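You operate a simulated robot arm through the tools that you are given. There is no shell and no other tool.

You run a simulated robot arm. Do the job below in one go: nothing can be reset, and whatever is moved stays where it is left.

JOB
Change the fitting bench over: bobbin off G30, spool on to G33.
Fine: plug into its holder first; bobbin into the free nest of the bobbin tray; lay the wire end in at G31.

Only the result counts: the job must be done as asked and must still hold three seconds after the hand-in. Knocking over, shifting, dropping, spilling or breaking anything else fails it.

ROBOT AND FRAMES
A 6-joint arm with a two-finger gripper, fixed in place. Base frame: the origin is at the foot of the arm, x ahead of it, y to its left, z up; the work surface is at about z = 740. Units: mm, rad, N and s.
Its first joint turns from -2.897 to 2.897 rad. Payload 3.43 kg.
Tool frame: the origin (TCP) lies between the finger pads and is the grasp point; the fingertips stand 20 mm ahead of it; z points along the fingers, y is the line along which they close. Largest opening 190 mm; the body of the gripper starts 248 mm behind the TCP.
Orientation is told as [roll, pitch, yaw] about the base's x, y, z axes, in that order, counted from this pose: with the fingers straight down and closing along the base's y, the tool's x points along the base's -x, its y along +y and its z along -z.

CONTROLS
- The arm moves only by the tool jog_arm. Its argument "motion" is one flat list of numbers, 7 for each row, row after row: the shift along the tool's x, y, z in units of 500 mm (1.0 is 500 mm), then the turn, a rotation vector about the tool's x, y, z in units of 180 degrees (1.0 is 180 degrees), then the closure, from 0 (fully open) to 1 (shut). In form: [dx, dy, dz, wx, wy, wz, claw, dx, dy, dz, wx, wy, wz, claw, ...]. A call has 1 to 20 rows; each row is the pose to reach, as a shift and turn from the pose commanded when the call began, along the tool's axes at that moment. A call with a number of a shift or a turn outside -1 to 1 is refused whole. Each row takes 0.2 s and may step no farther than 50 mm and 0.15 rad from the row before; otherwise, or with a gripper value out of range, the whole call is refused. Where a pose cannot be reached the arm comes as near as it can. A force on the tool above 40 N (or 10 N above the force at the start of the call, whichever is more), or a blocked arm, ends the call early, and 0.2 s more pass. Each finger travels about 45 mm/s and halts on what it meets, pressing with about 42 N; the grip force reading is that of the motor and also rises with nothing between the fingers. The clock runs only during rows and for 0.2 s after the last one: add rows that repeat a pose to give the fingers time. The reply holds the time, the measured pose of the TCP, the force on the tool along the base axes, the opening and the grip force, in the units named above and with some noise, with the torque about the TCP (base axes, N m) and any sound that the robot's microphone picked up, and new pictures: "views" is both (left out), scene, wrist or none.
- Cameras (640 x 400 px; columns grow to the right, rows downward): "scene" is fixed at [223.3, -502.8, 1473.4]; the picture's right is [0.53, -0.85, 0.00], its down [-0.49, -0.31, -0.82] and it looks along [0.69, 0.43, -0.58] (base axes); focal length 369 px, centre (320, 200). "wrist" rides on the gripper at [70, -8, -288] in the tool frame; the picture's right is [0.12, 0.99, 0.00], its down [-0.96, 0.11, -0.25] and it looks along [-0.25, 0.03, 0.97] (tool axes); focal length 261 px, centre (320, 200). There is no depth. A picture from a camera that has moved, and an enlarged one, comes with that camera's place and axes in the base frame and with its lens. The place of the scene camera against the robot may be out by one fixed shift of up to 12 mm in any direction.
- move_column(by): slides the trunk up (or, below 0, down) by that many mm; the arm rides with it, the base frame stays. It gives what a move gives, with no picture.
- enlarge(camera, box): a new picture of the part [left, top, right, bottom] of that camera's present view, enlarged. It takes no simulated time.
- job_done(): hands the job in; it is judged then, once.

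Nothing tells you positions but the pictures and the camera data. Unless the task says otherwise, let go and move clear before handing in.

The tools are called as a command line: name --argument value ..., lists and objects as JSON in quotes. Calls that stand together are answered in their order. jog_arm: Moves the arm, as the interface text tells. Its arguments: {"type":"object","properties":{"motion":{"type":"array","items":{"type":"number"}},"views":{"type":"string","enum":["both","scene","wrist","none"]}},"required":["motion"]} The other tools are called the same way: move_column (by) slides the trunk up or down; enlarge (camera, box) takes an enlarged picture of a part of a camera's view; job_done () hands the job in.

At the start:

```text
clock: 0.0
tool_pos: [930.0, 79.1, 1053.0]
orientation: [0.001, 0.0, -0.001]
contact_force: [-0.4, -0.5, -0.5]
moment: [0.0, 0.02, -0.03]
opening: 189.8
finger_force: 0.0
trunk travel left (down, up): [-150.0, 90.0]
```

scene: 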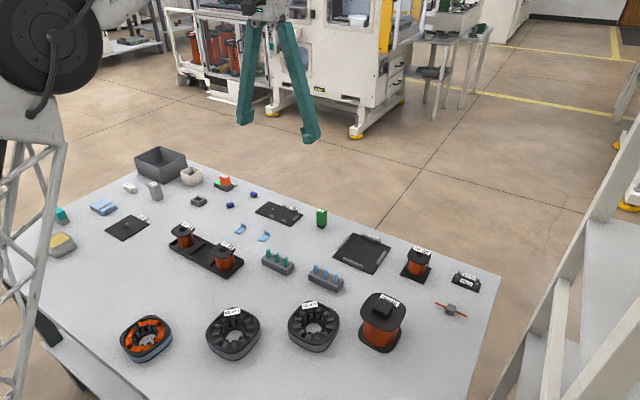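
wrist: 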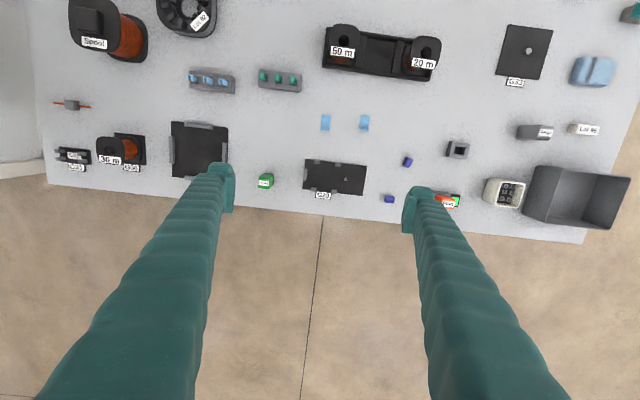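

I see a bench with labelled fixtures, bobbins, a large spool and trays. I will look closer at the labels before moving.

enlarge --camera "wrist" --box '[40, 80, 240, 205]'

enlarge --camera "wrist" --box '[240, 110, 480, 260]'

enlarge --camera "wrist" --box '[440, 0, 640, 125]'

enlarge --camera "wrist" --box '[440, 110, 640, 235]'

enlarge --camera "wrist" --box '[240, 0, 460, 138]'

enlarge --camera "scene" --box '[380, 220, 500, 360]'

enlarge --camera "scene" --box '[90, 140, 290, 280]'

enlarge --camera "scene" --box '[240, 180, 420, 300]'

enlarge --camera "scene" --box '[100, 280, 420, 400]'

enlarge --camera "scene" --box '[30, 180, 150, 270]'

```text
3.20 times, centred on (140, 142) of wrist
camera zoom: at [859.9, 69.6, 1339.1], right [-0.12, 0.99, 0.0], down [0.96, 0.11, 0.25], along [0.25, 0.03, -0.97], focal length 834 px, centre (896, 384)
```

zoom: 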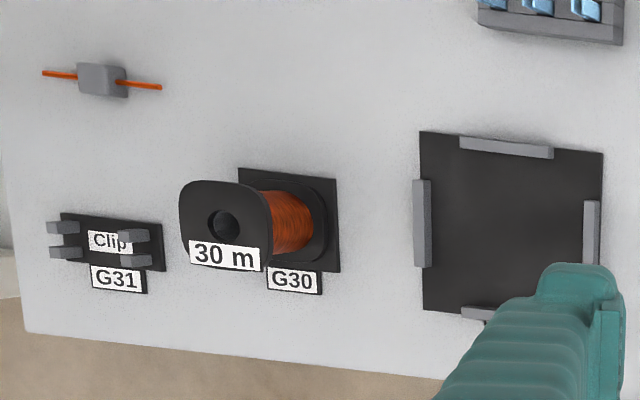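

```text
2.67 times, centred on (360, 185) of wrist
camera zoom: at [859.9, 69.6, 1339.1], right [-0.12, 0.99, 0.0], down [0.96, 0.11, 0.25], along [0.25, 0.03, -0.97], focal length 695 px, centre (213, 240)
```

zoom: 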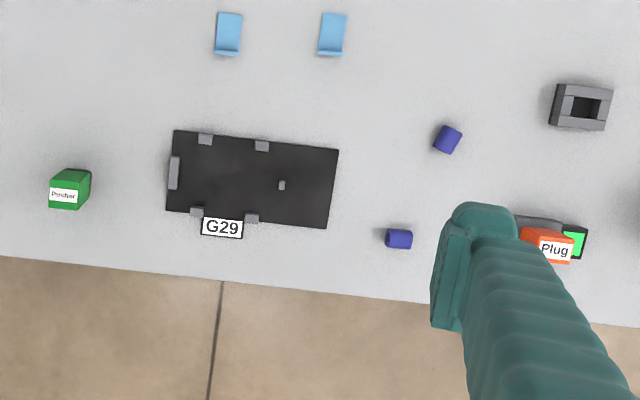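

```text
3.20 times, centred on (540, 62) of wrist
camera zoom: at [859.9, 69.6, 1339.1], right [-0.12, 0.99, 0.0], down [0.96, 0.11, 0.25], along [0.25, 0.03, -0.97], focal length 834 px, centre (-384, 640)
```

zoom: 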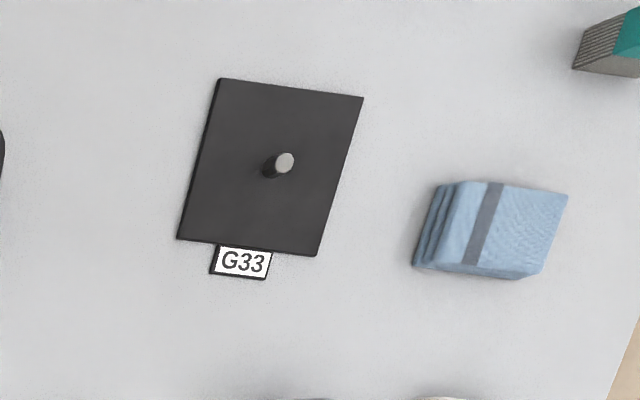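

```text
3.20 times, centred on (540, 172) of wrist
camera zoom: at [859.9, 69.6, 1339.1], right [-0.12, 0.99, 0.0], down [0.96, 0.11, 0.25], along [0.25, 0.03, -0.97], focal length 834 px, centre (-384, 288)
```

zoom: 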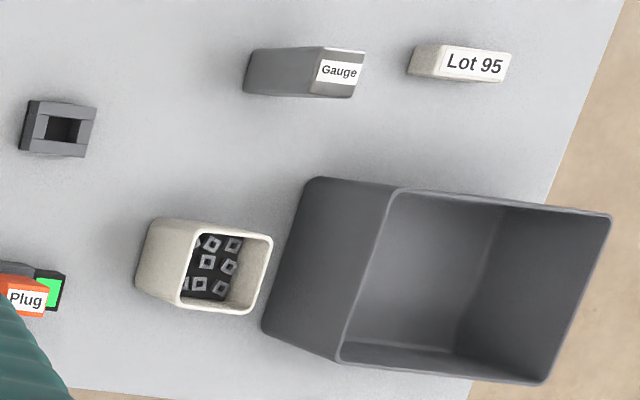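

```text
2.90 times, centred on (350, 69) of wrist
camera zoom: at [859.9, 69.6, 1339.1], right [-0.12, 0.99, 0.0], down [0.96, 0.11, 0.25], along [0.25, 0.03, -0.97], focal length 756 px, centre (233, 580)
```

zoom: 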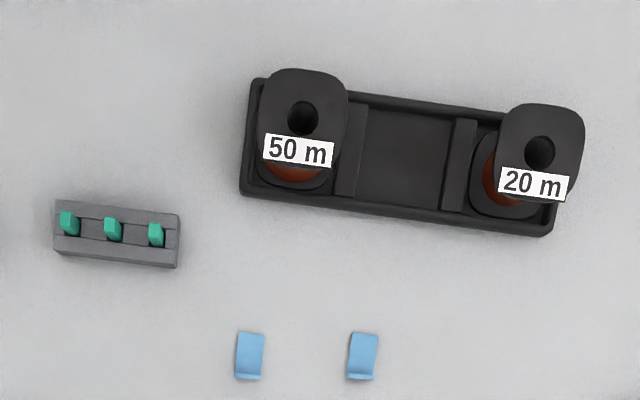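

```text
2.86 times, centred on (440, 290) of scene
camera zoom: at [223.3, -502.8, 1473.4], right [0.53, -0.85, 0.0], down [-0.49, -0.31, -0.82], along [0.69, 0.43, -0.58], focal length 1054 px, centre (-23, -57)
```

zoom: 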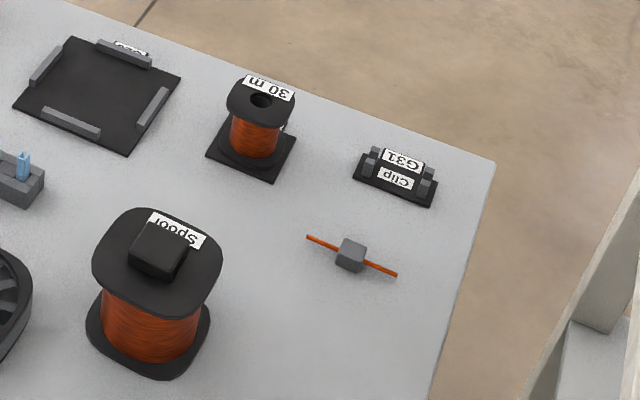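

```text
2.86 times, centred on (190, 210) of scene
camera zoom: at [223.3, -502.8, 1473.4], right [0.53, -0.85, 0.0], down [-0.49, -0.31, -0.82], along [0.69, 0.43, -0.58], focal length 1054 px, centre (691, 171)
```

zoom: 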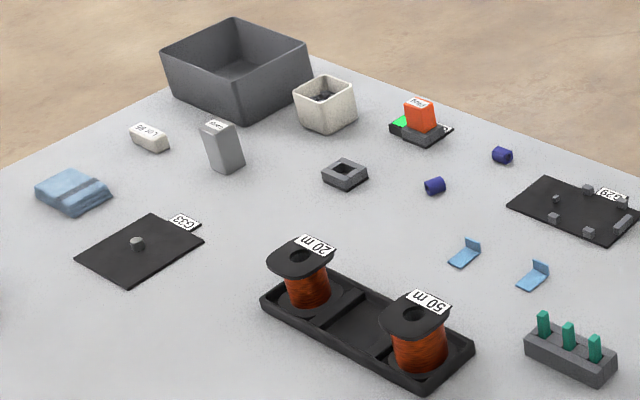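

```text
3.33 times, centred on (330, 240) of scene
camera zoom: at [223.3, -502.8, 1473.4], right [0.53, -0.85, 0.0], down [-0.49, -0.31, -0.82], along [0.69, 0.43, -0.58], focal length 1229 px, centre (287, 67)
```

zoom: 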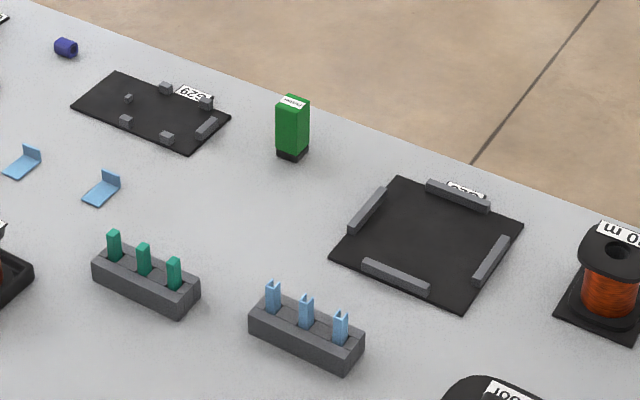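

```text
2.00 times, centred on (260, 340) of scene
camera zoom: at [223.3, -502.8, 1473.4], right [0.53, -0.85, 0.0], down [-0.49, -0.31, -0.82], along [0.69, 0.43, -0.58], focal length 738 px, centre (440, -80)
```

zoom: 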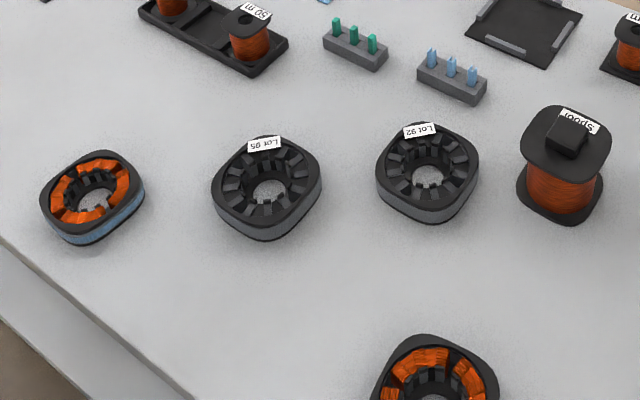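

```text
4.44 times, centred on (90, 225) of scene
camera zoom: at [223.3, -502.8, 1473.4], right [0.53, -0.85, 0.0], down [-0.49, -0.31, -0.82], along [0.69, 0.43, -0.58], focal length 1639 px, centre (1342, 89)
```

zoom: 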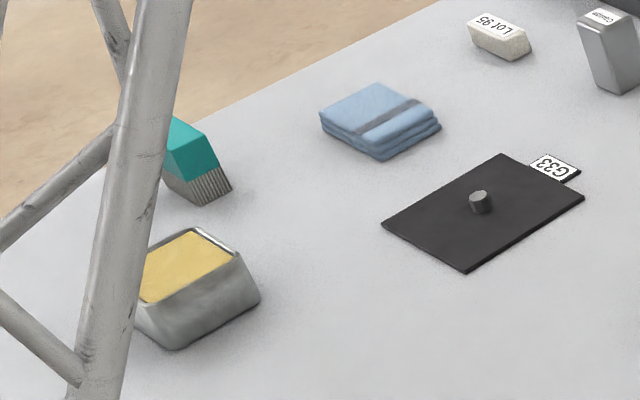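

The plug (orange) stands in the lit socket at about (965, 350). The grey square ring at about (861, 373) looks like its holder. I'm moving nearer to that corner to measure.

jog_arm --motion '[0.02, 0.076, 0.018, 0, 0, 0, 0, 0.04, 0.152, 0.036, 0, 0, 0, 0, 0.06, 0.228, 0.054, 0, 0, 0, 0, 0.08, 0.304, 0.072, 0, 0, 0, 0, 0.1, 0.38, 0.09, 0, 0, 0, 0, 0.12, 0.456, 0.108, 0, 0, 0, 0, 0.14, 0.532, 0.126, 0, 0, 0, 0]'

```text
clock: 1.6
tool_pos: [861.5, 343.7, 990.0]
orientation: [0.0, -0.001, -0.001]
contact_force: [0.5, -1.2, 0.0]
moment: [0.12, -0.01, 0.03]
opening: 190.0
finger_force: 0.1
trunk travel left (down, up): [-150.0, 90.0]
camera wrist: at [790.7, 334.6, 1276.5], right [-0.12, 0.99, 0.0], down [0.96, 0.11, 0.25], along [0.25, 0.03, -0.97], focal length 261 px, centre (320, 200)
```

scene: 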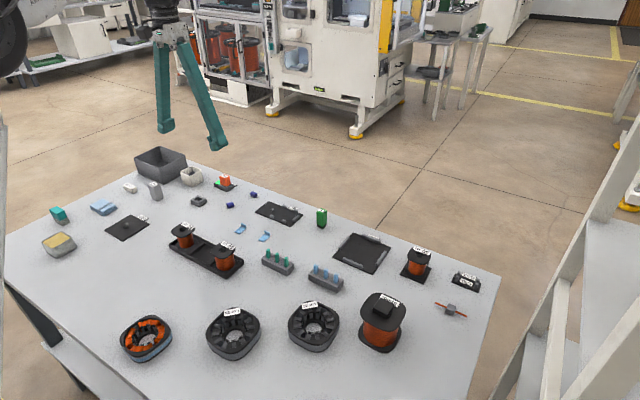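
wrist: 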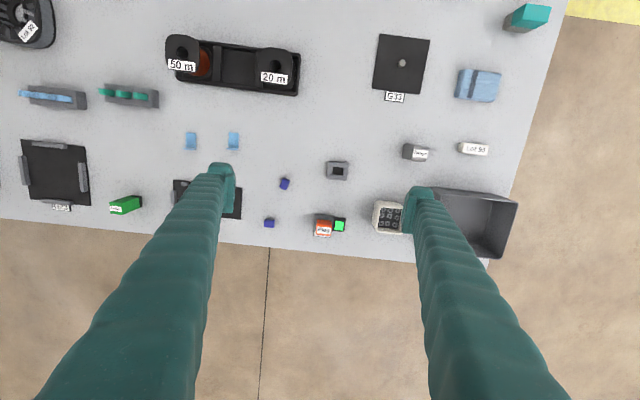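

enlarge --camera "wrist" --box '[240, 140, 400, 240]'

enlarge --camera "scene" --box '[170, 160, 250, 210]'

enlarge --camera "wrist" --box '[150, 20, 440, 200]'

```text
4.00 times, centred on (320, 190) of wrist
camera zoom: at [790.7, 334.6, 1276.5], right [-0.12, 0.99, 0.0], down [0.96, 0.11, 0.25], along [0.25, 0.03, -0.97], focal length 1043 px, centre (320, 240)
```

zoom: 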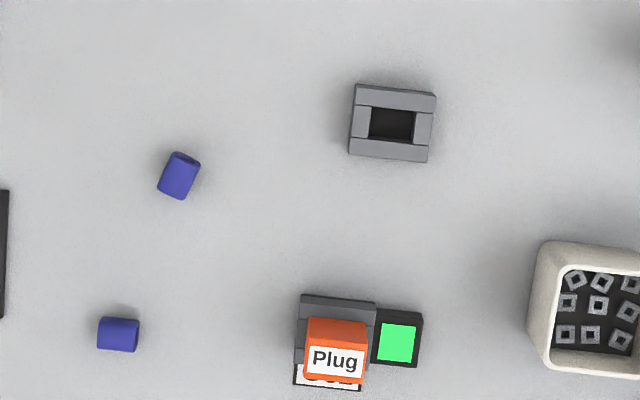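

```text
8.00 times, centred on (210, 185) of scene
camera zoom: at [223.3, -502.8, 1473.4], right [0.53, -0.85, 0.0], down [-0.49, -0.31, -0.82], along [0.69, 0.43, -0.58], focal length 2950 px, centre (1200, 320)
```

zoom: 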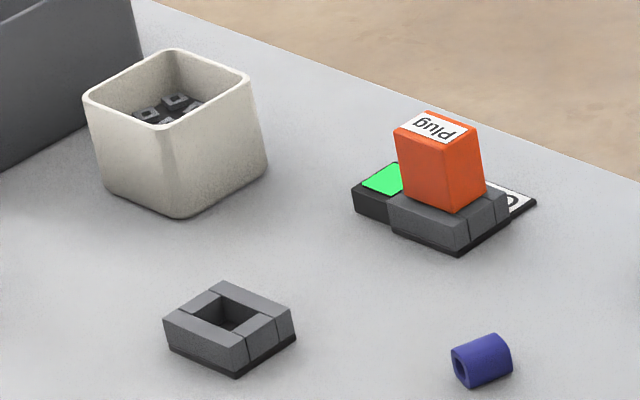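

```text
2.21 times, centred on (295, 110) of wrist
camera zoom: at [790.7, 334.6, 1276.5], right [-0.12, 0.99, 0.0], down [0.96, 0.11, 0.25], along [0.25, 0.03, -0.97], focal length 575 px, centre (375, 399)
```

zoom: 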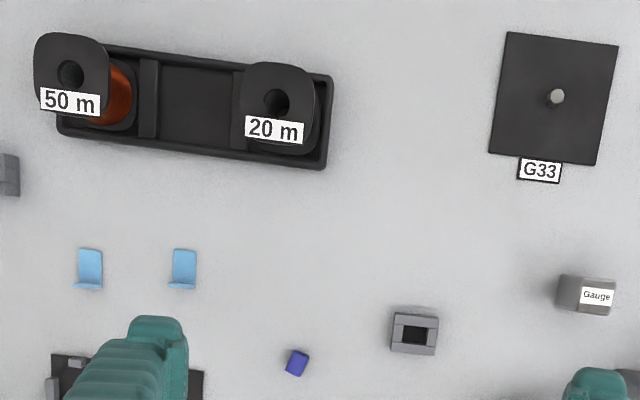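

The plug body is about 30 × 22 mm and its top is near z 795. It lies beyond the straight-down reach, so I'll tilt the tool outward and view it closer.

jog_arm --motion '[-0.047, 0.006, 0.03, 0, -0.0239, 0, 0, -0.094, 0.012, 0.06, 0, -0.0478, 0, 0, -0.14, 0.018, 0.09, 0, -0.0717, 0, 0, -0.187, 0.0226, 0.12, 0, -0.0955, 0, 0, -0.187, 0.0226, 0.12, 0, -0.0955, 0, 0]'

```text
clock: 2.8
tool_pos: [953.6, 355.3, 928.9]
orientation: [0.0, -0.302, -0.002]
contact_force: [-0.7, -1.2, 0.2]
moment: [-0.02, -0.01, -0.03]
opening: 190.0
finger_force: 0.0
trunk travel left (down, up): [-150.0, 90.0]
camera wrist: at [801.5, 346.1, 1182.5], right [-0.11, 0.99, -0.04], down [0.85, 0.11, 0.52], along [0.52, 0.03, -0.85], focal length 261 px, centre (320, 200)
```

scene: 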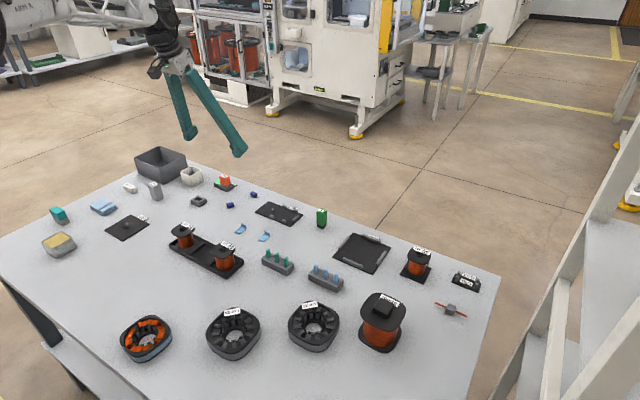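
wrist: 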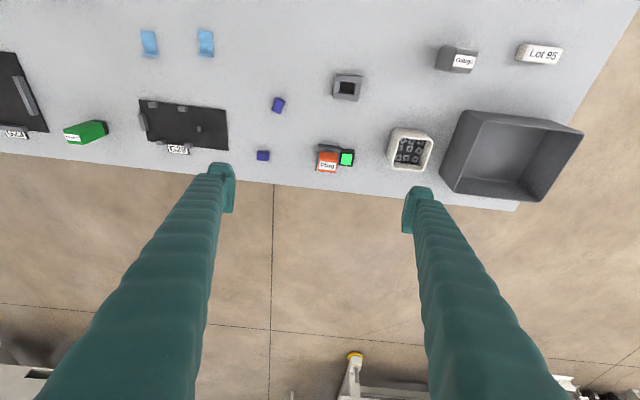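

enlarge --camera "wrist" --box '[260, 60, 420, 180]'

```text
3.33 times, centred on (340, 120) of wrist
camera zoom: at [801.5, 346.1, 1182.5], right [-0.11, 0.99, -0.04], down [0.85, 0.11, 0.52], along [0.52, 0.03, -0.85], focal length 869 px, centre (253, 467)
```

zoom: 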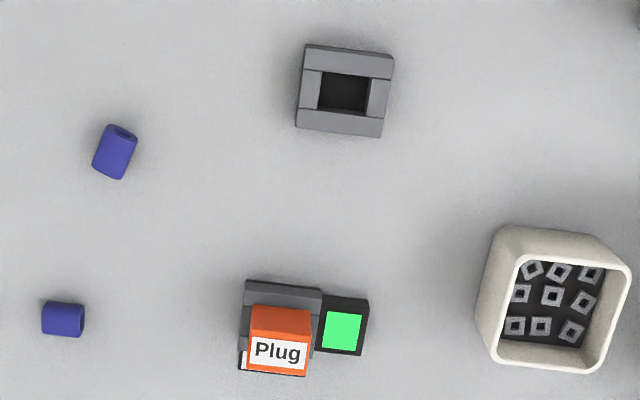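

The socket centre is at about (976, 365), the plug top at z 795 and the holder centre at about (861, 380). I'll lower with the fingers partly closed to stay clear of the cream bin, then look again.

jog_arm --motion '[0.001, 0.004, 0.04, 0, 0, 0, 0.58, 0.002, 0.008, 0.08, 0, 0, 0, 0.58, 0.003, 0.012, 0.12, 0, 0, 0, 0.58, 0.0043, 0.0166, 0.1661, 0, 0, 0, 0.58, 0.0043, 0.0166, 0.1661, 0, 0, 0, 0.58, 0.0043, 0.0166, 0.1661, 0, 0, 0, 0.58, 0.0043, 0.0166, 0.1661, 0, 0, 0, 0.58]'

```text
clock: 4.4
tool_pos: [976.3, 362.7, 850.1]
orientation: [0.0, -0.301, -0.001]
contact_force: [0.9, 0.4, -0.6]
moment: [0.0, -0.01, 0.01]
opening: 79.8
finger_force: 0.0
trunk travel left (down, up): [-150.0, 90.0]
camera wrist: at [824.2, 355.0, 1102.1], right [-0.11, 0.99, -0.04], down [0.85, 0.11, 0.52], along [0.52, 0.03, -0.85], focal length 261 px, centre (320, 200)
```

scene: 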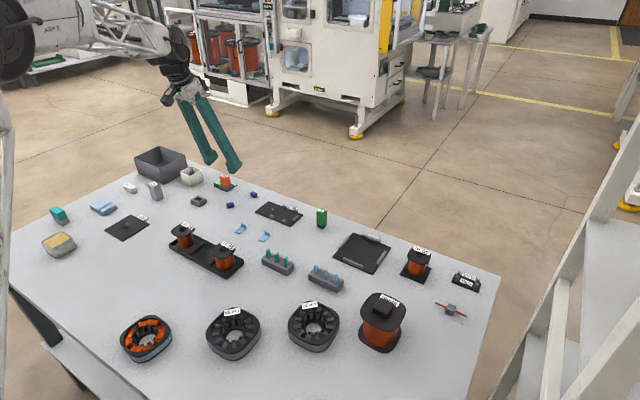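
wrist: 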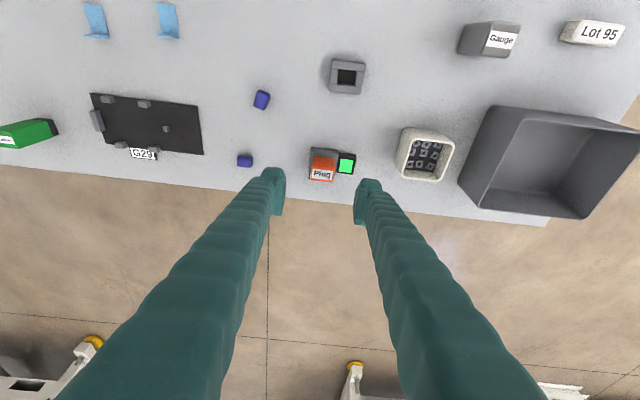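

enlarge --camera "wrist" --box '[260, 50, 400, 200]'

enlarge --camera "scene" --box '[170, 120, 270, 210]'

```text
2.67 times, centred on (330, 125) of wrist
camera zoom: at [824.2, 355.0, 1102.1], right [-0.11, 0.99, -0.04], down [0.85, 0.11, 0.52], along [0.52, 0.03, -0.85], focal length 695 px, centre (293, 400)
```

zoom: 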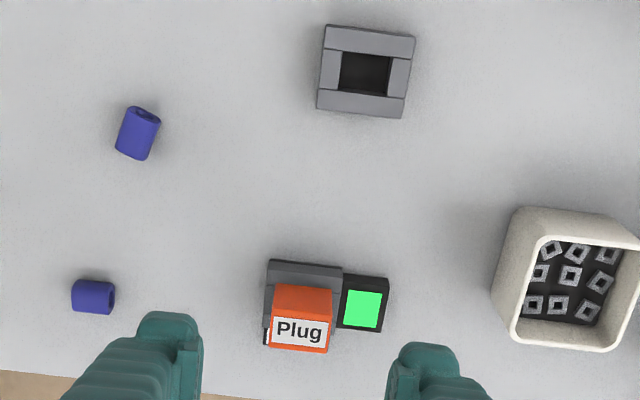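

```text
4.44 times, centred on (220, 165) of scene
camera zoom: at [223.3, -502.8, 1473.4], right [0.53, -0.85, 0.0], down [-0.49, -0.31, -0.82], along [0.69, 0.43, -0.58], focal length 1639 px, centre (764, 356)
```

zoom: 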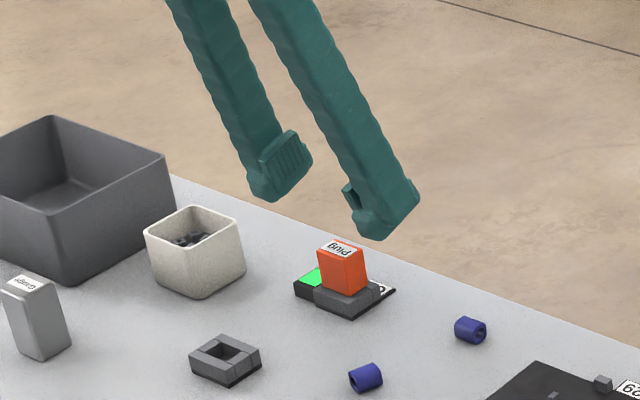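

jog_arm --motion '[0.012, 0.005, 0.04, 0, 0, 0, 0.58, 0.024, 0.005, 0.08, 0, 0, 0, 0.58, 0.0366, 0.005, 0.1185, 0, 0, 0, 0.58, 0.0366, 0.005, 0.1185, 0, 0, 0, 0.58]'

enlarge --camera "wrist" --box '[250, 100, 410, 220]'

enlarge --camera "scene" --box '[180, 140, 260, 210]'

```text
clock: 5.4
tool_pos: [976.4, 366.6, 787.3]
orientation: [0.0, -0.301, 0.0]
contact_force: [-0.1, 0.1, 0.6]
moment: [0.0, -0.03, 0.0]
opening: 79.9
finger_force: 0.2
trunk travel left (down, up): [-150.0, 90.0]
camera wrist: at [824.0, 357.6, 1040.3], right [-0.11, 0.99, -0.04], down [0.85, 0.11, 0.52], along [0.52, 0.03, -0.85], focal length 261 px, centre (320, 200)
```

scene: 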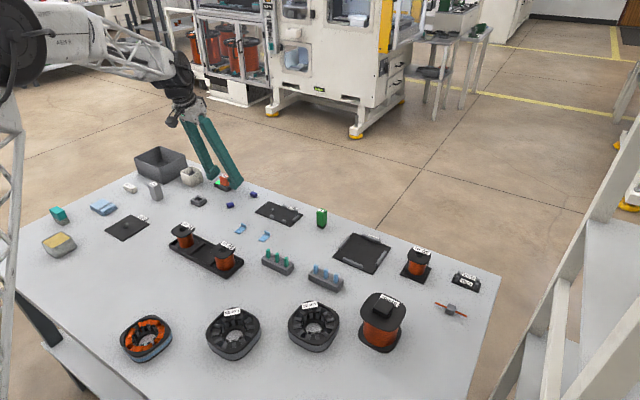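
wrist: 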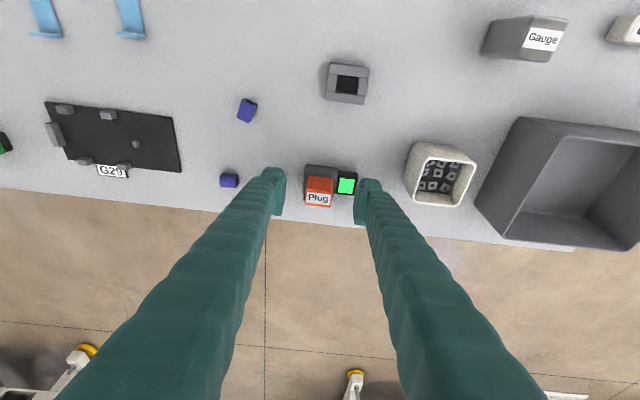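

```text
3.33 times, centred on (330, 160) of wrist
camera zoom: at [824.0, 357.6, 1040.3], right [-0.11, 0.99, -0.04], down [0.85, 0.11, 0.52], along [0.52, 0.03, -0.85], focal length 869 px, centre (287, 333)
```

zoom: 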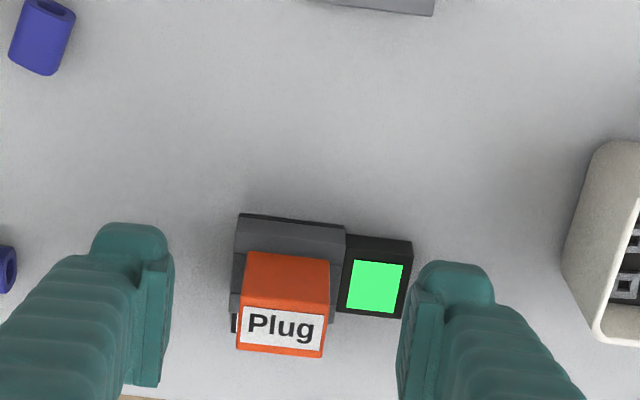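

```text
5.71 times, centred on (220, 175) of scene
camera zoom: at [223.3, -502.8, 1473.4], right [0.53, -0.85, 0.0], down [-0.49, -0.31, -0.82], along [0.69, 0.43, -0.58], focal length 2107 px, centre (891, 343)
```

zoom: 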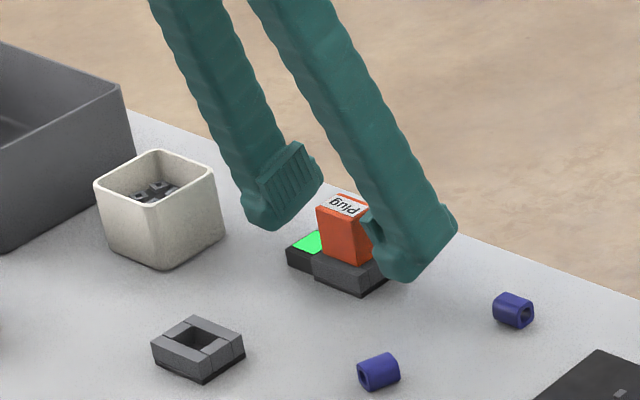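

Alignment over the plug is within about 1 mm. Closing on it.

jog_arm --motion '[0, 0, 0, 0, 0, 0, 0.8, 0, 0, 0, 0, 0, 0, 0.9, 0, 0, 0, 0, 0, 0, 1, 0, 0, 0, 0, 0, 0, 1, 0, 0, 0, 0, 0, 0, 1, 0, 0, 0, 0, 0, 0, 1]' --views "wrist"

enlarge --camera "wrist" --box '[250, 100, 410, 220]'

```text
clock: 6.8
tool_pos: [977.2, 366.6, 788.2]
orientation: [-0.002, -0.302, -0.001]
contact_force: [-0.4, 0.2, 0.5]
moment: [0.03, -0.03, 0.01]
opening: 28.3
finger_force: 42.3
trunk travel left (down, up): [-150.0, 90.0]
camera wrist: at [824.0, 357.5, 1040.6], right [-0.11, 0.99, -0.04], down [0.85, 0.11, 0.52], along [0.52, 0.03, -0.85], focal length 261 px, centre (320, 200)
```

wrist: 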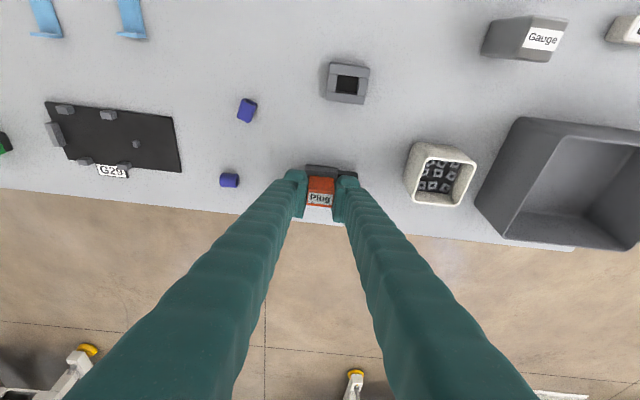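

```text
3.33 times, centred on (330, 160) of wrist
camera zoom: at [824.0, 357.5, 1040.6], right [-0.11, 0.99, -0.04], down [0.85, 0.11, 0.52], along [0.52, 0.03, -0.85], focal length 869 px, centre (287, 333)
```

zoom: 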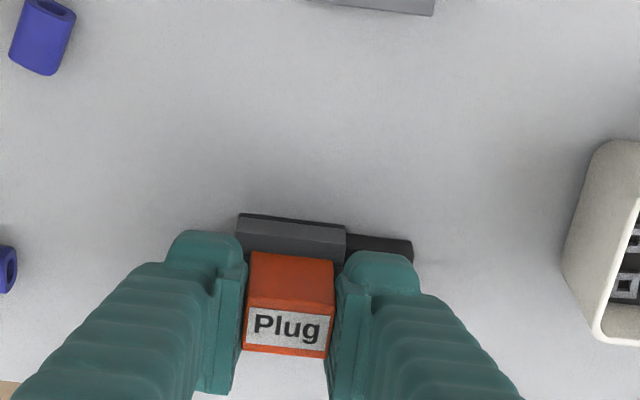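

jog_arm --motion '[-0.006, 0, -0.0191, 0, 0, 0, 1, -0.012, 0, -0.0382, 0, 0, 0, 1, -0.018, 0, -0.0573, 0, 0, 0, 1, -0.0236, 0, -0.0764, 0, 0, 0, 1, -0.0295, 0, -0.0955, 0, 0, 0, 1, -0.0355, 0, -0.1146, 0, 0, 0, 1]'

enlarge --camera "wrist" --box '[250, 60, 410, 220]'

enlarge --camera "scene" --box '[180, 140, 260, 210]'

```text
clock: 8.2
tool_pos: [976.8, 365.8, 849.4]
orientation: [0.0, -0.301, -0.001]
contact_force: [-0.5, -0.4, -0.5]
moment: [-0.05, 0.04, 0.04]
opening: 28.6
finger_force: 41.9
trunk travel left (down, up): [-150.0, 90.0]
camera wrist: at [824.1, 357.6, 1101.1], right [-0.11, 0.99, -0.04], down [0.85, 0.11, 0.52], along [0.52, 0.03, -0.85], focal length 261 px, centre (320, 200)
```

scene: 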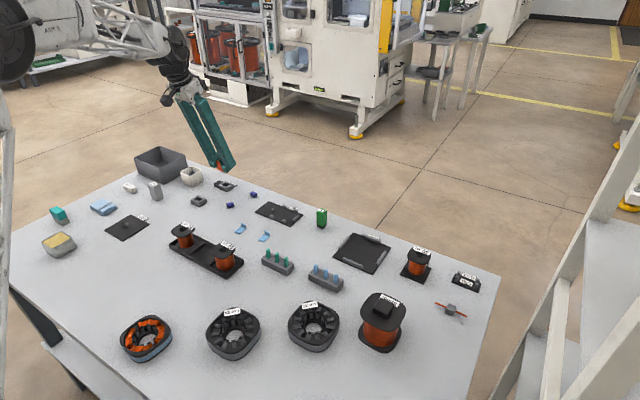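
wrist: 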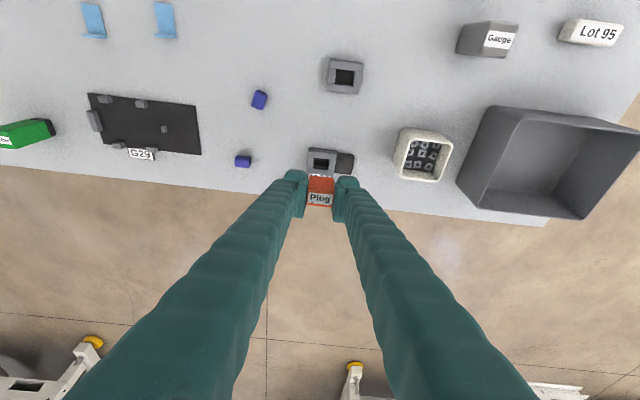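

```text
2.50 times, centred on (330, 140) of wrist
camera zoom: at [824.1, 357.6, 1101.1], right [-0.11, 0.99, -0.04], down [0.85, 0.11, 0.52], along [0.52, 0.03, -0.85], focal length 652 px, centre (295, 350)
```

zoom: 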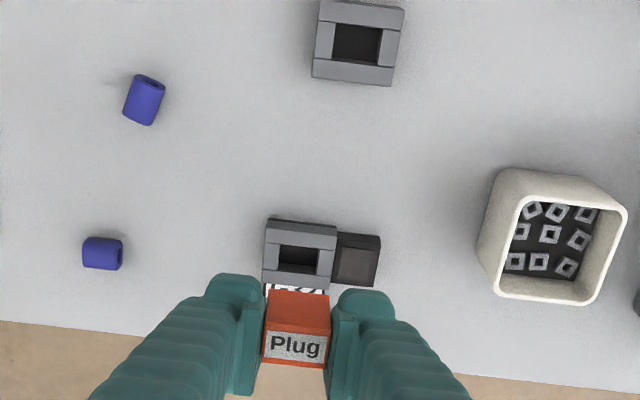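

```text
5.71 times, centred on (220, 175) of scene
camera zoom: at [223.3, -502.8, 1473.4], right [0.53, -0.85, 0.0], down [-0.49, -0.31, -0.82], along [0.69, 0.43, -0.58], focal length 2107 px, centre (891, 343)
```

zoom: 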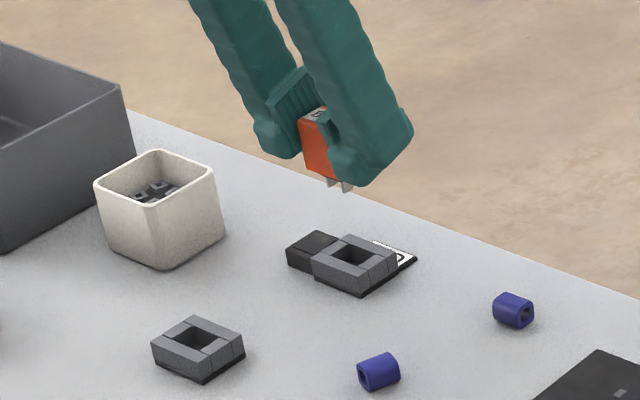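

The plug is out and the indicator light is off. Next I carry it over the holder.

jog_arm --motion '[0.0435, 0.0054, -0.0135, 0, 0, 0, 1, 0.087, 0.0109, -0.0269, 0, 0, 0, 1, 0.1304, 0.0163, -0.0404, 0, 0, 0, 1, 0.1739, 0.0218, -0.0538, 0, 0, 0, 1, 0.2174, 0.0272, -0.0673, 0, 0, 0, 1, 0.2174, 0.0272, -0.0673, 0, 0, 0, 1]'

enlarge --camera "wrist" --box '[250, 100, 410, 220]'

enlarge --camera "scene" --box '[150, 140, 250, 220]'

```text
clock: 9.6
tool_pos: [863.9, 380.9, 848.7]
orientation: [0.001, -0.301, 0.0]
contact_force: [-0.2, 0.2, -0.8]
moment: [0.01, 0.01, 0.0]
opening: 28.3
finger_force: 41.8
trunk travel left (down, up): [-150.0, 90.0]
camera wrist: at [710.2, 371.7, 1101.0], right [-0.11, 0.99, -0.04], down [0.85, 0.12, 0.52], along [0.52, 0.03, -0.85], focal length 261 px, centre (320, 200)
```

scene: 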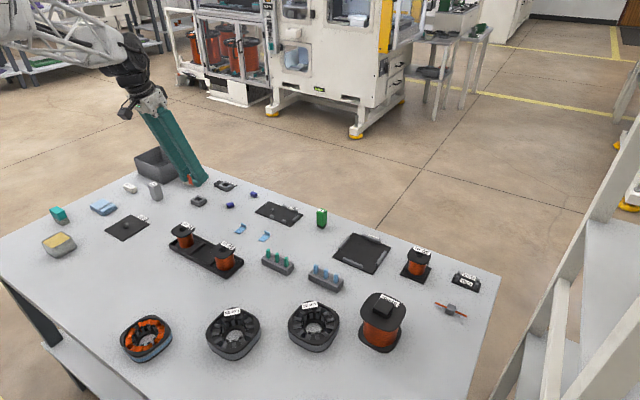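
wrist: 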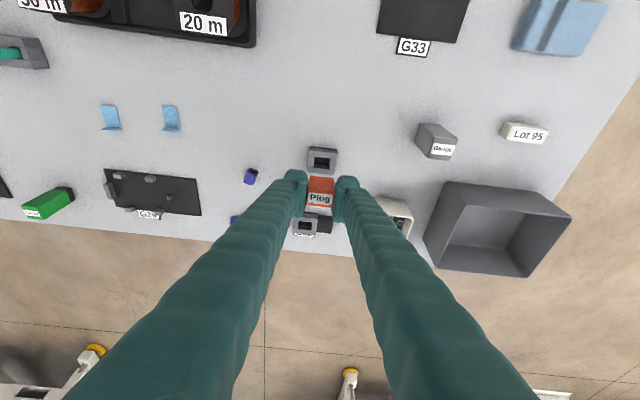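

```text
3.33 times, centred on (330, 160) of wrist
camera zoom: at [710.2, 371.7, 1101.0], right [-0.11, 0.99, -0.04], down [0.85, 0.12, 0.52], along [0.52, 0.03, -0.85], focal length 869 px, centre (287, 333)
```

zoom: 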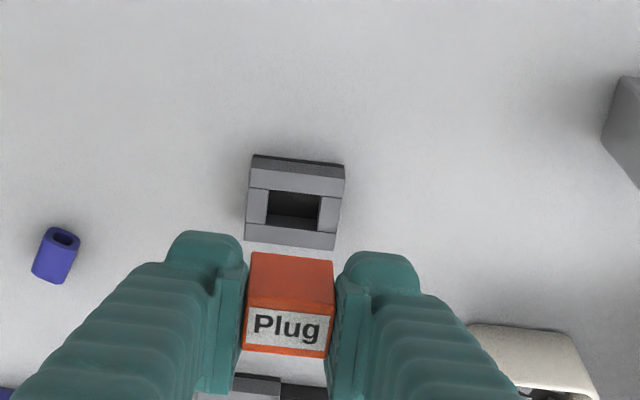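

```text
5.00 times, centred on (200, 180) of scene
camera zoom: at [223.3, -502.8, 1473.4], right [0.53, -0.85, 0.0], down [-0.49, -0.31, -0.82], along [0.69, 0.43, -0.58], focal length 1844 px, centre (920, 300)
```

zoom: 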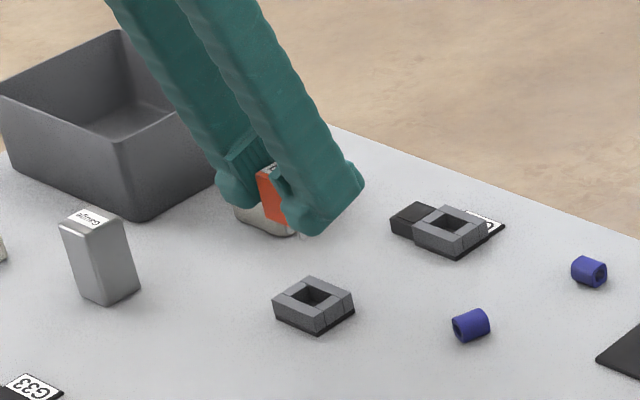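

jog_arm --motion '[0.0067, 0, 0.0205, 0, 0, 0, 1, 0.0134, 0, 0.0411, 0, 0, 0, 1, 0.0184, 0, 0.0565, 0, 0, 0, 1, 0.0217, 0, 0.0668, 0, 0, 0, 1, 0.0251, 0, 0.077, 0, 0, 0, 1, 0.0284, 0, 0.0873, 0, 0, 0, 1, 0.0317, 0, 0.0976, 0, 0, 0, 1, 0.0334, 0, 0.1027, 0, 0, 0, 1]'

enlarge --camera "wrist" --box '[250, 100, 410, 220]'

enlarge --camera "scene" --box '[150, 150, 250, 230]'

```text
clock: 11.4
tool_pos: [862.3, 378.9, 793.8]
orientation: [-0.001, -0.3, 0.0]
contact_force: [0.3, -0.2, -1.1]
moment: [0.0, -0.01, 0.03]
opening: 28.3
finger_force: 42.0
trunk travel left (down, up): [-150.0, 90.0]
camera wrist: at [710.0, 371.4, 1046.3], right [-0.11, 0.99, -0.04], down [0.85, 0.11, 0.52], along [0.52, 0.03, -0.85], focal length 261 px, centre (320, 200)
```

scene: 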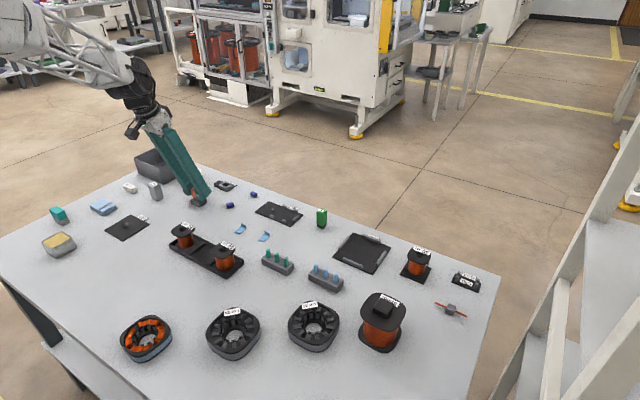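
wrist: 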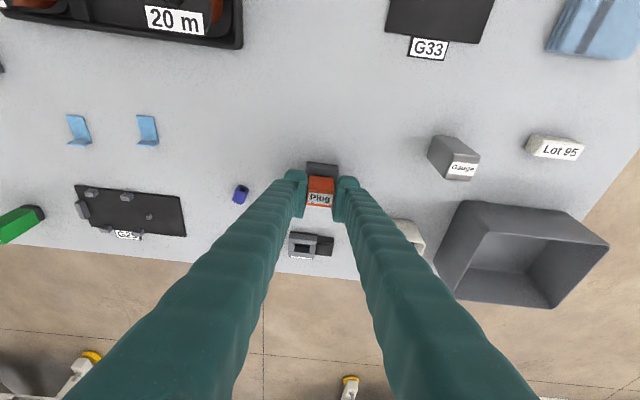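

```text
3.33 times, centred on (330, 160) of wrist
camera zoom: at [710.0, 371.4, 1046.3], right [-0.11, 0.99, -0.04], down [0.85, 0.11, 0.52], along [0.52, 0.03, -0.85], focal length 869 px, centre (287, 333)
```

zoom: 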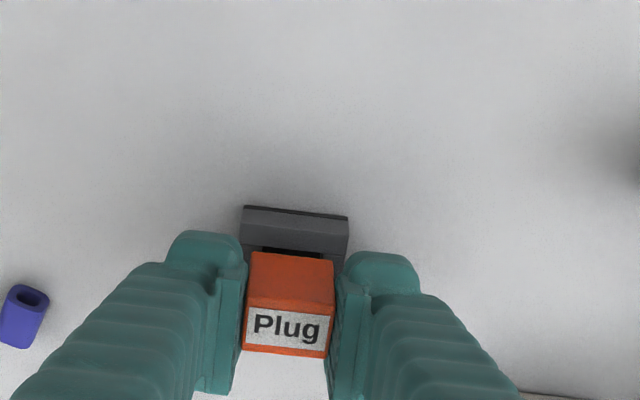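

```text
5.00 times, centred on (200, 190) of scene
camera zoom: at [223.3, -502.8, 1473.4], right [0.53, -0.85, 0.0], down [-0.49, -0.31, -0.82], along [0.69, 0.43, -0.58], focal length 1844 px, centre (920, 250)
```

zoom: 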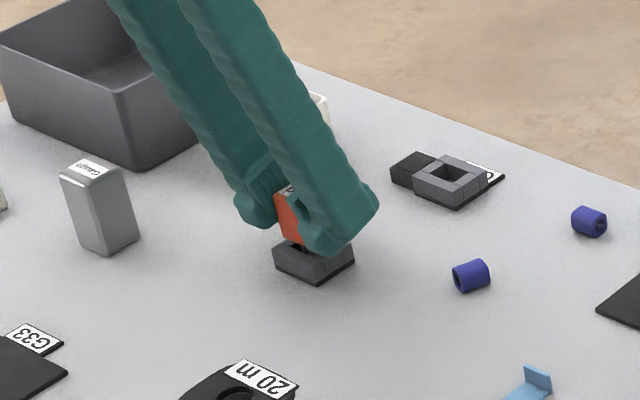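

jog_arm --motion '[0.0012, 0, 0.0038, 0, 0, 0, 1, 0.0024, 0, 0.0076, 0, 0, 0, 1, 0.0035, 0, 0.0115, 0, 0, 0, 1, 0.0035, 0, 0.0115, 0, 0, 0, 1]'

enlarge --camera "wrist" --box '[250, 100, 410, 220]'

enlarge --camera "scene" --box '[150, 150, 250, 230]'

```text
clock: 12.4
tool_pos: [863.1, 379.1, 786.9]
orientation: [0.0, -0.3, 0.0]
contact_force: [-1.5, 0.0, 1.0]
moment: [0.03, 0.03, -0.04]
opening: 28.7
finger_force: 42.1
trunk travel left (down, up): [-150.0, 90.0]
camera wrist: at [709.9, 371.4, 1040.5], right [-0.11, 0.99, -0.04], down [0.85, 0.11, 0.52], along [0.52, 0.03, -0.85], focal length 261 px, centre (320, 200)
```

scene: 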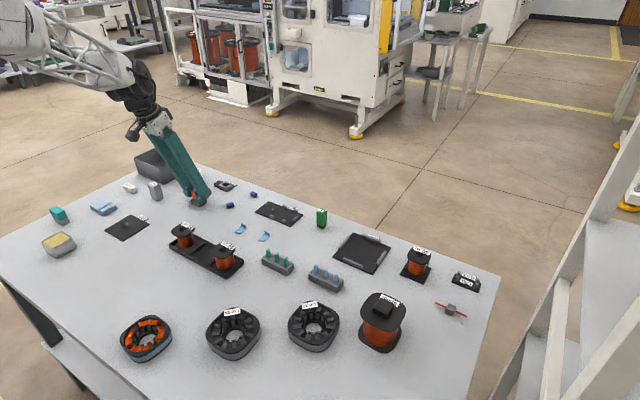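
wrist: 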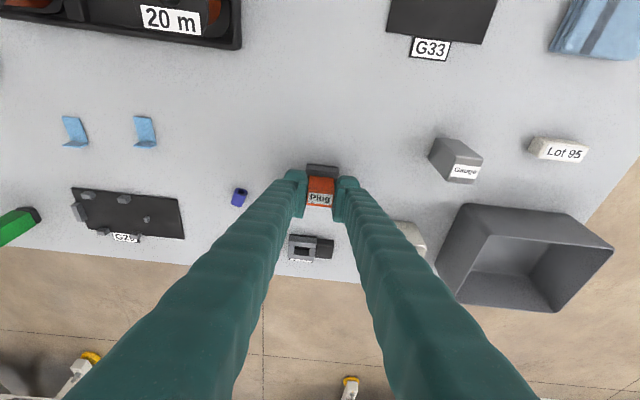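

```text
3.33 times, centred on (330, 160) of wrist
camera zoom: at [709.9, 371.4, 1040.5], right [-0.11, 0.99, -0.04], down [0.85, 0.11, 0.52], along [0.52, 0.03, -0.85], focal length 869 px, centre (287, 333)
```

zoom: 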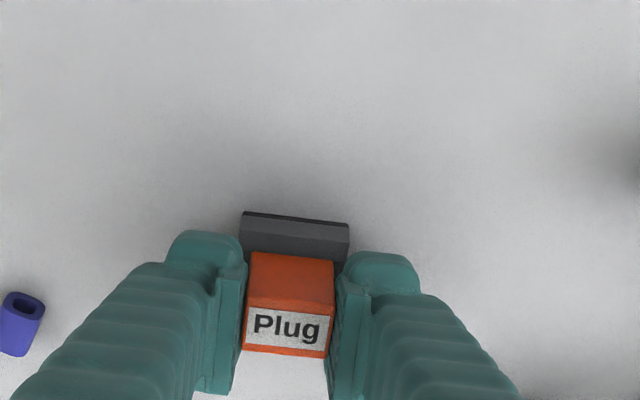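

```text
5.00 times, centred on (200, 190) of scene
camera zoom: at [223.3, -502.8, 1473.4], right [0.53, -0.85, 0.0], down [-0.49, -0.31, -0.82], along [0.69, 0.43, -0.58], focal length 1844 px, centre (920, 250)
```

zoom: 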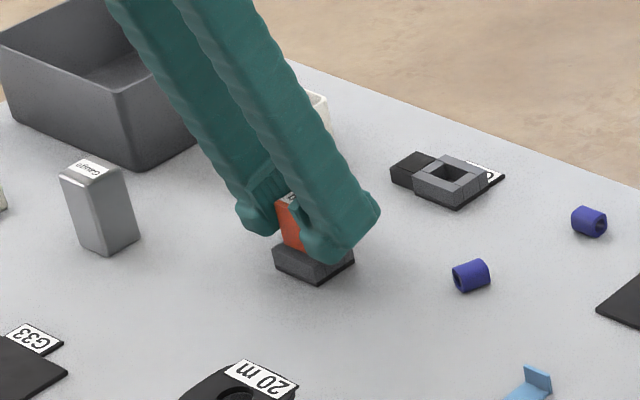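

The ring and plug now look the same as when it sat in the socket. Releasing and rising.

jog_arm --motion '[0, 0, 0, 0, 0, 0, 0.8, 0, 0, 0, 0, 0, 0, 0.7, 0, 0, 0, 0, 0, 0, 0.65, 0, 0, 0, 0, 0, 0, 0.65, 0, 0, 0, 0, 0, 0, 0.65, -0.012, 0, -0.0382, 0, 0, 0, 0.65, -0.03, 0, -0.0955, 0, 0, 0, 0.65, -0.048, 0, -0.155, 0, 0, 0, 0.65, -0.07, 0, -0.22, 0, 0, 0, 0.6, -0.09, 0, -0.29, 0, 0, 0, 0.5]'

enlarge --camera "wrist" --box '[250, 100, 410, 220]'

enlarge --camera "scene" --box '[150, 150, 250, 230]'

```text
clock: 14.6
tool_pos: [863.8, 381.6, 938.9]
orientation: [0.0, -0.3, 0.002]
contact_force: [0.5, -0.1, -0.5]
moment: [-0.04, 0.03, 0.0]
opening: 94.7
finger_force: 0.0
trunk travel left (down, up): [-150.0, 90.0]
camera wrist: at [710.0, 372.0, 1192.0], right [-0.11, 0.99, -0.04], down [0.85, 0.11, 0.52], along [0.52, 0.03, -0.85], focal length 261 px, centre (320, 200)
```

scene: 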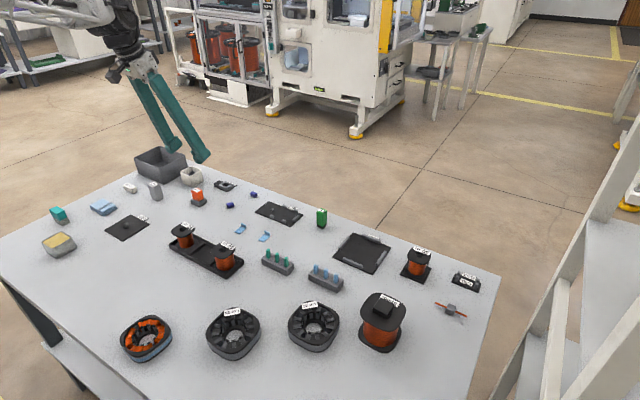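
wrist: 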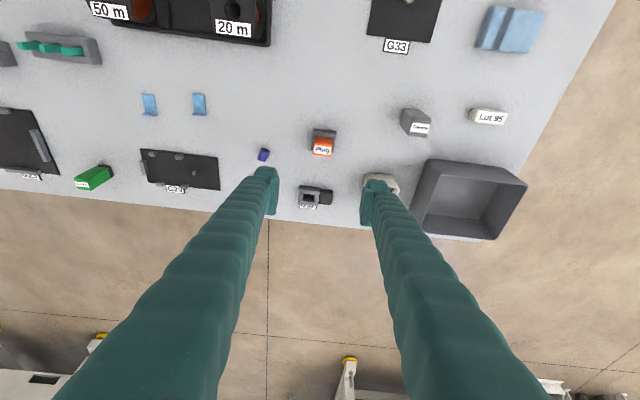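

```text
3.33 times, centred on (330, 160) of wrist
camera zoom: at [710.0, 372.0, 1192.0], right [-0.11, 0.99, -0.04], down [0.85, 0.11, 0.52], along [0.52, 0.03, -0.85], focal length 869 px, centre (287, 333)
```

zoom: 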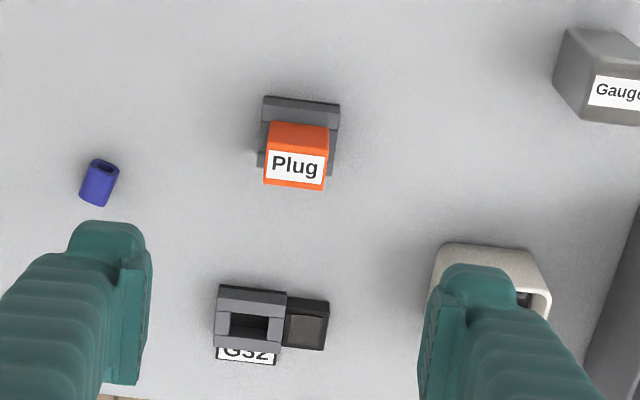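

```text
5.00 times, centred on (200, 190) of scene
camera zoom: at [223.3, -502.8, 1473.4], right [0.53, -0.85, 0.0], down [-0.49, -0.31, -0.82], along [0.69, 0.43, -0.58], focal length 1844 px, centre (920, 250)
```

zoom: 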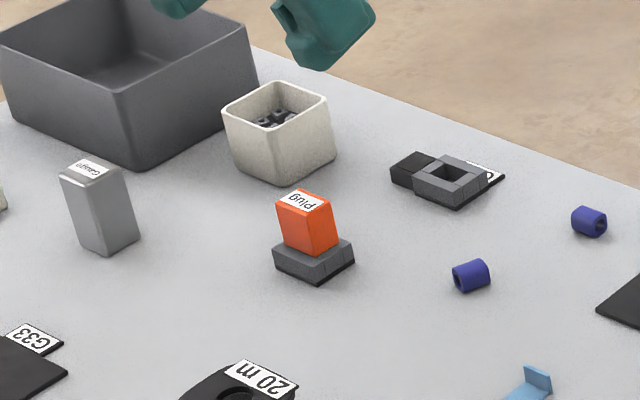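

The plug stands in its holder. Next I look straight down over the bobbin tray and G33 to measure them.

jog_arm --motion '[0.0492, -0.0402, -0.0365, 0, 0.0159, 0, 0.3, 0.0985, -0.0803, -0.0731, 0, 0.0318, 0, 0, 0.1477, -0.1205, -0.1096, 0, 0.0478, 0, 0, 0.1969, -0.1607, -0.1461, 0, 0.0637, 0, 0, 0.2462, -0.2008, -0.1827, 0, 0.0796, 0, 0, 0.2954, -0.241, -0.2192, 0, 0.0955, 0, 0, 0.2954, -0.241, -0.2192, 0, 0.0955, 0, 0]'

enlarge --camera "wrist" --box '[160, 60, 380, 200]'

enlarge --camera "wrist" --box '[380, 60, 600, 200]'

```text
clock: 16.2
tool_pos: [688.7, 258.5, 1001.1]
orientation: [-0.002, 0.0, 0.0]
contact_force: [0.2, -0.2, 1.1]
moment: [-0.03, -0.03, 0.01]
opening: 190.0
finger_force: 0.0
trunk travel left (down, up): [-150.0, 90.0]
camera wrist: at [617.7, 250.3, 1287.8], right [-0.12, 0.99, 0.0], down [0.96, 0.12, 0.25], along [0.25, 0.03, -0.97], focal length 261 px, centre (320, 200)
```

scene: 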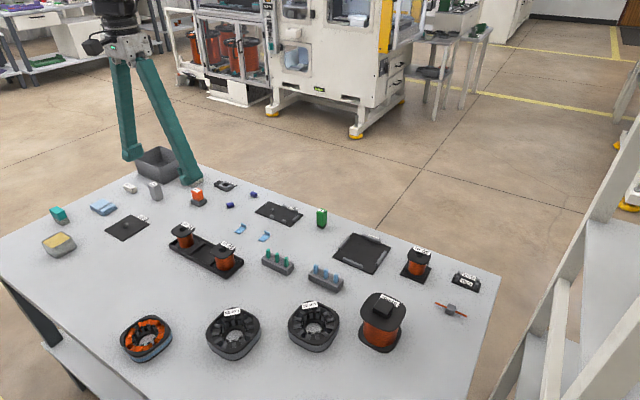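
wrist: 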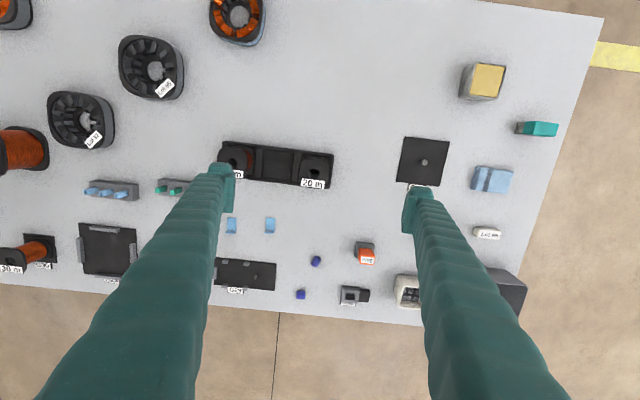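

```text
2.86 times, centred on (270, 130) of wrist
camera zoom: at [617.7, 250.3, 1287.8], right [-0.12, 0.99, 0.0], down [0.96, 0.12, 0.25], along [0.25, 0.03, -0.97], focal length 745 px, centre (463, 400)
```

zoom: 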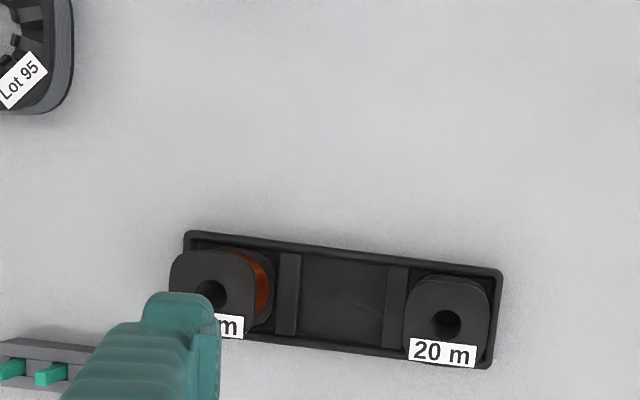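

```text
2.86 times, centred on (490, 130) of wrist
camera zoom: at [617.7, 250.3, 1287.8], right [-0.12, 0.99, 0.0], down [0.96, 0.12, 0.25], along [0.25, 0.03, -0.97], focal length 745 px, centre (-166, 400)
```

zoom: 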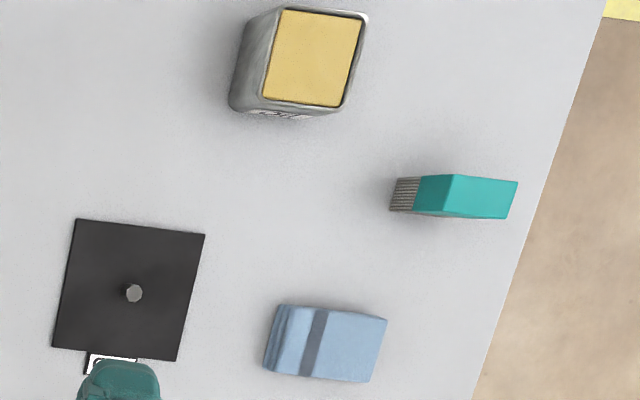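

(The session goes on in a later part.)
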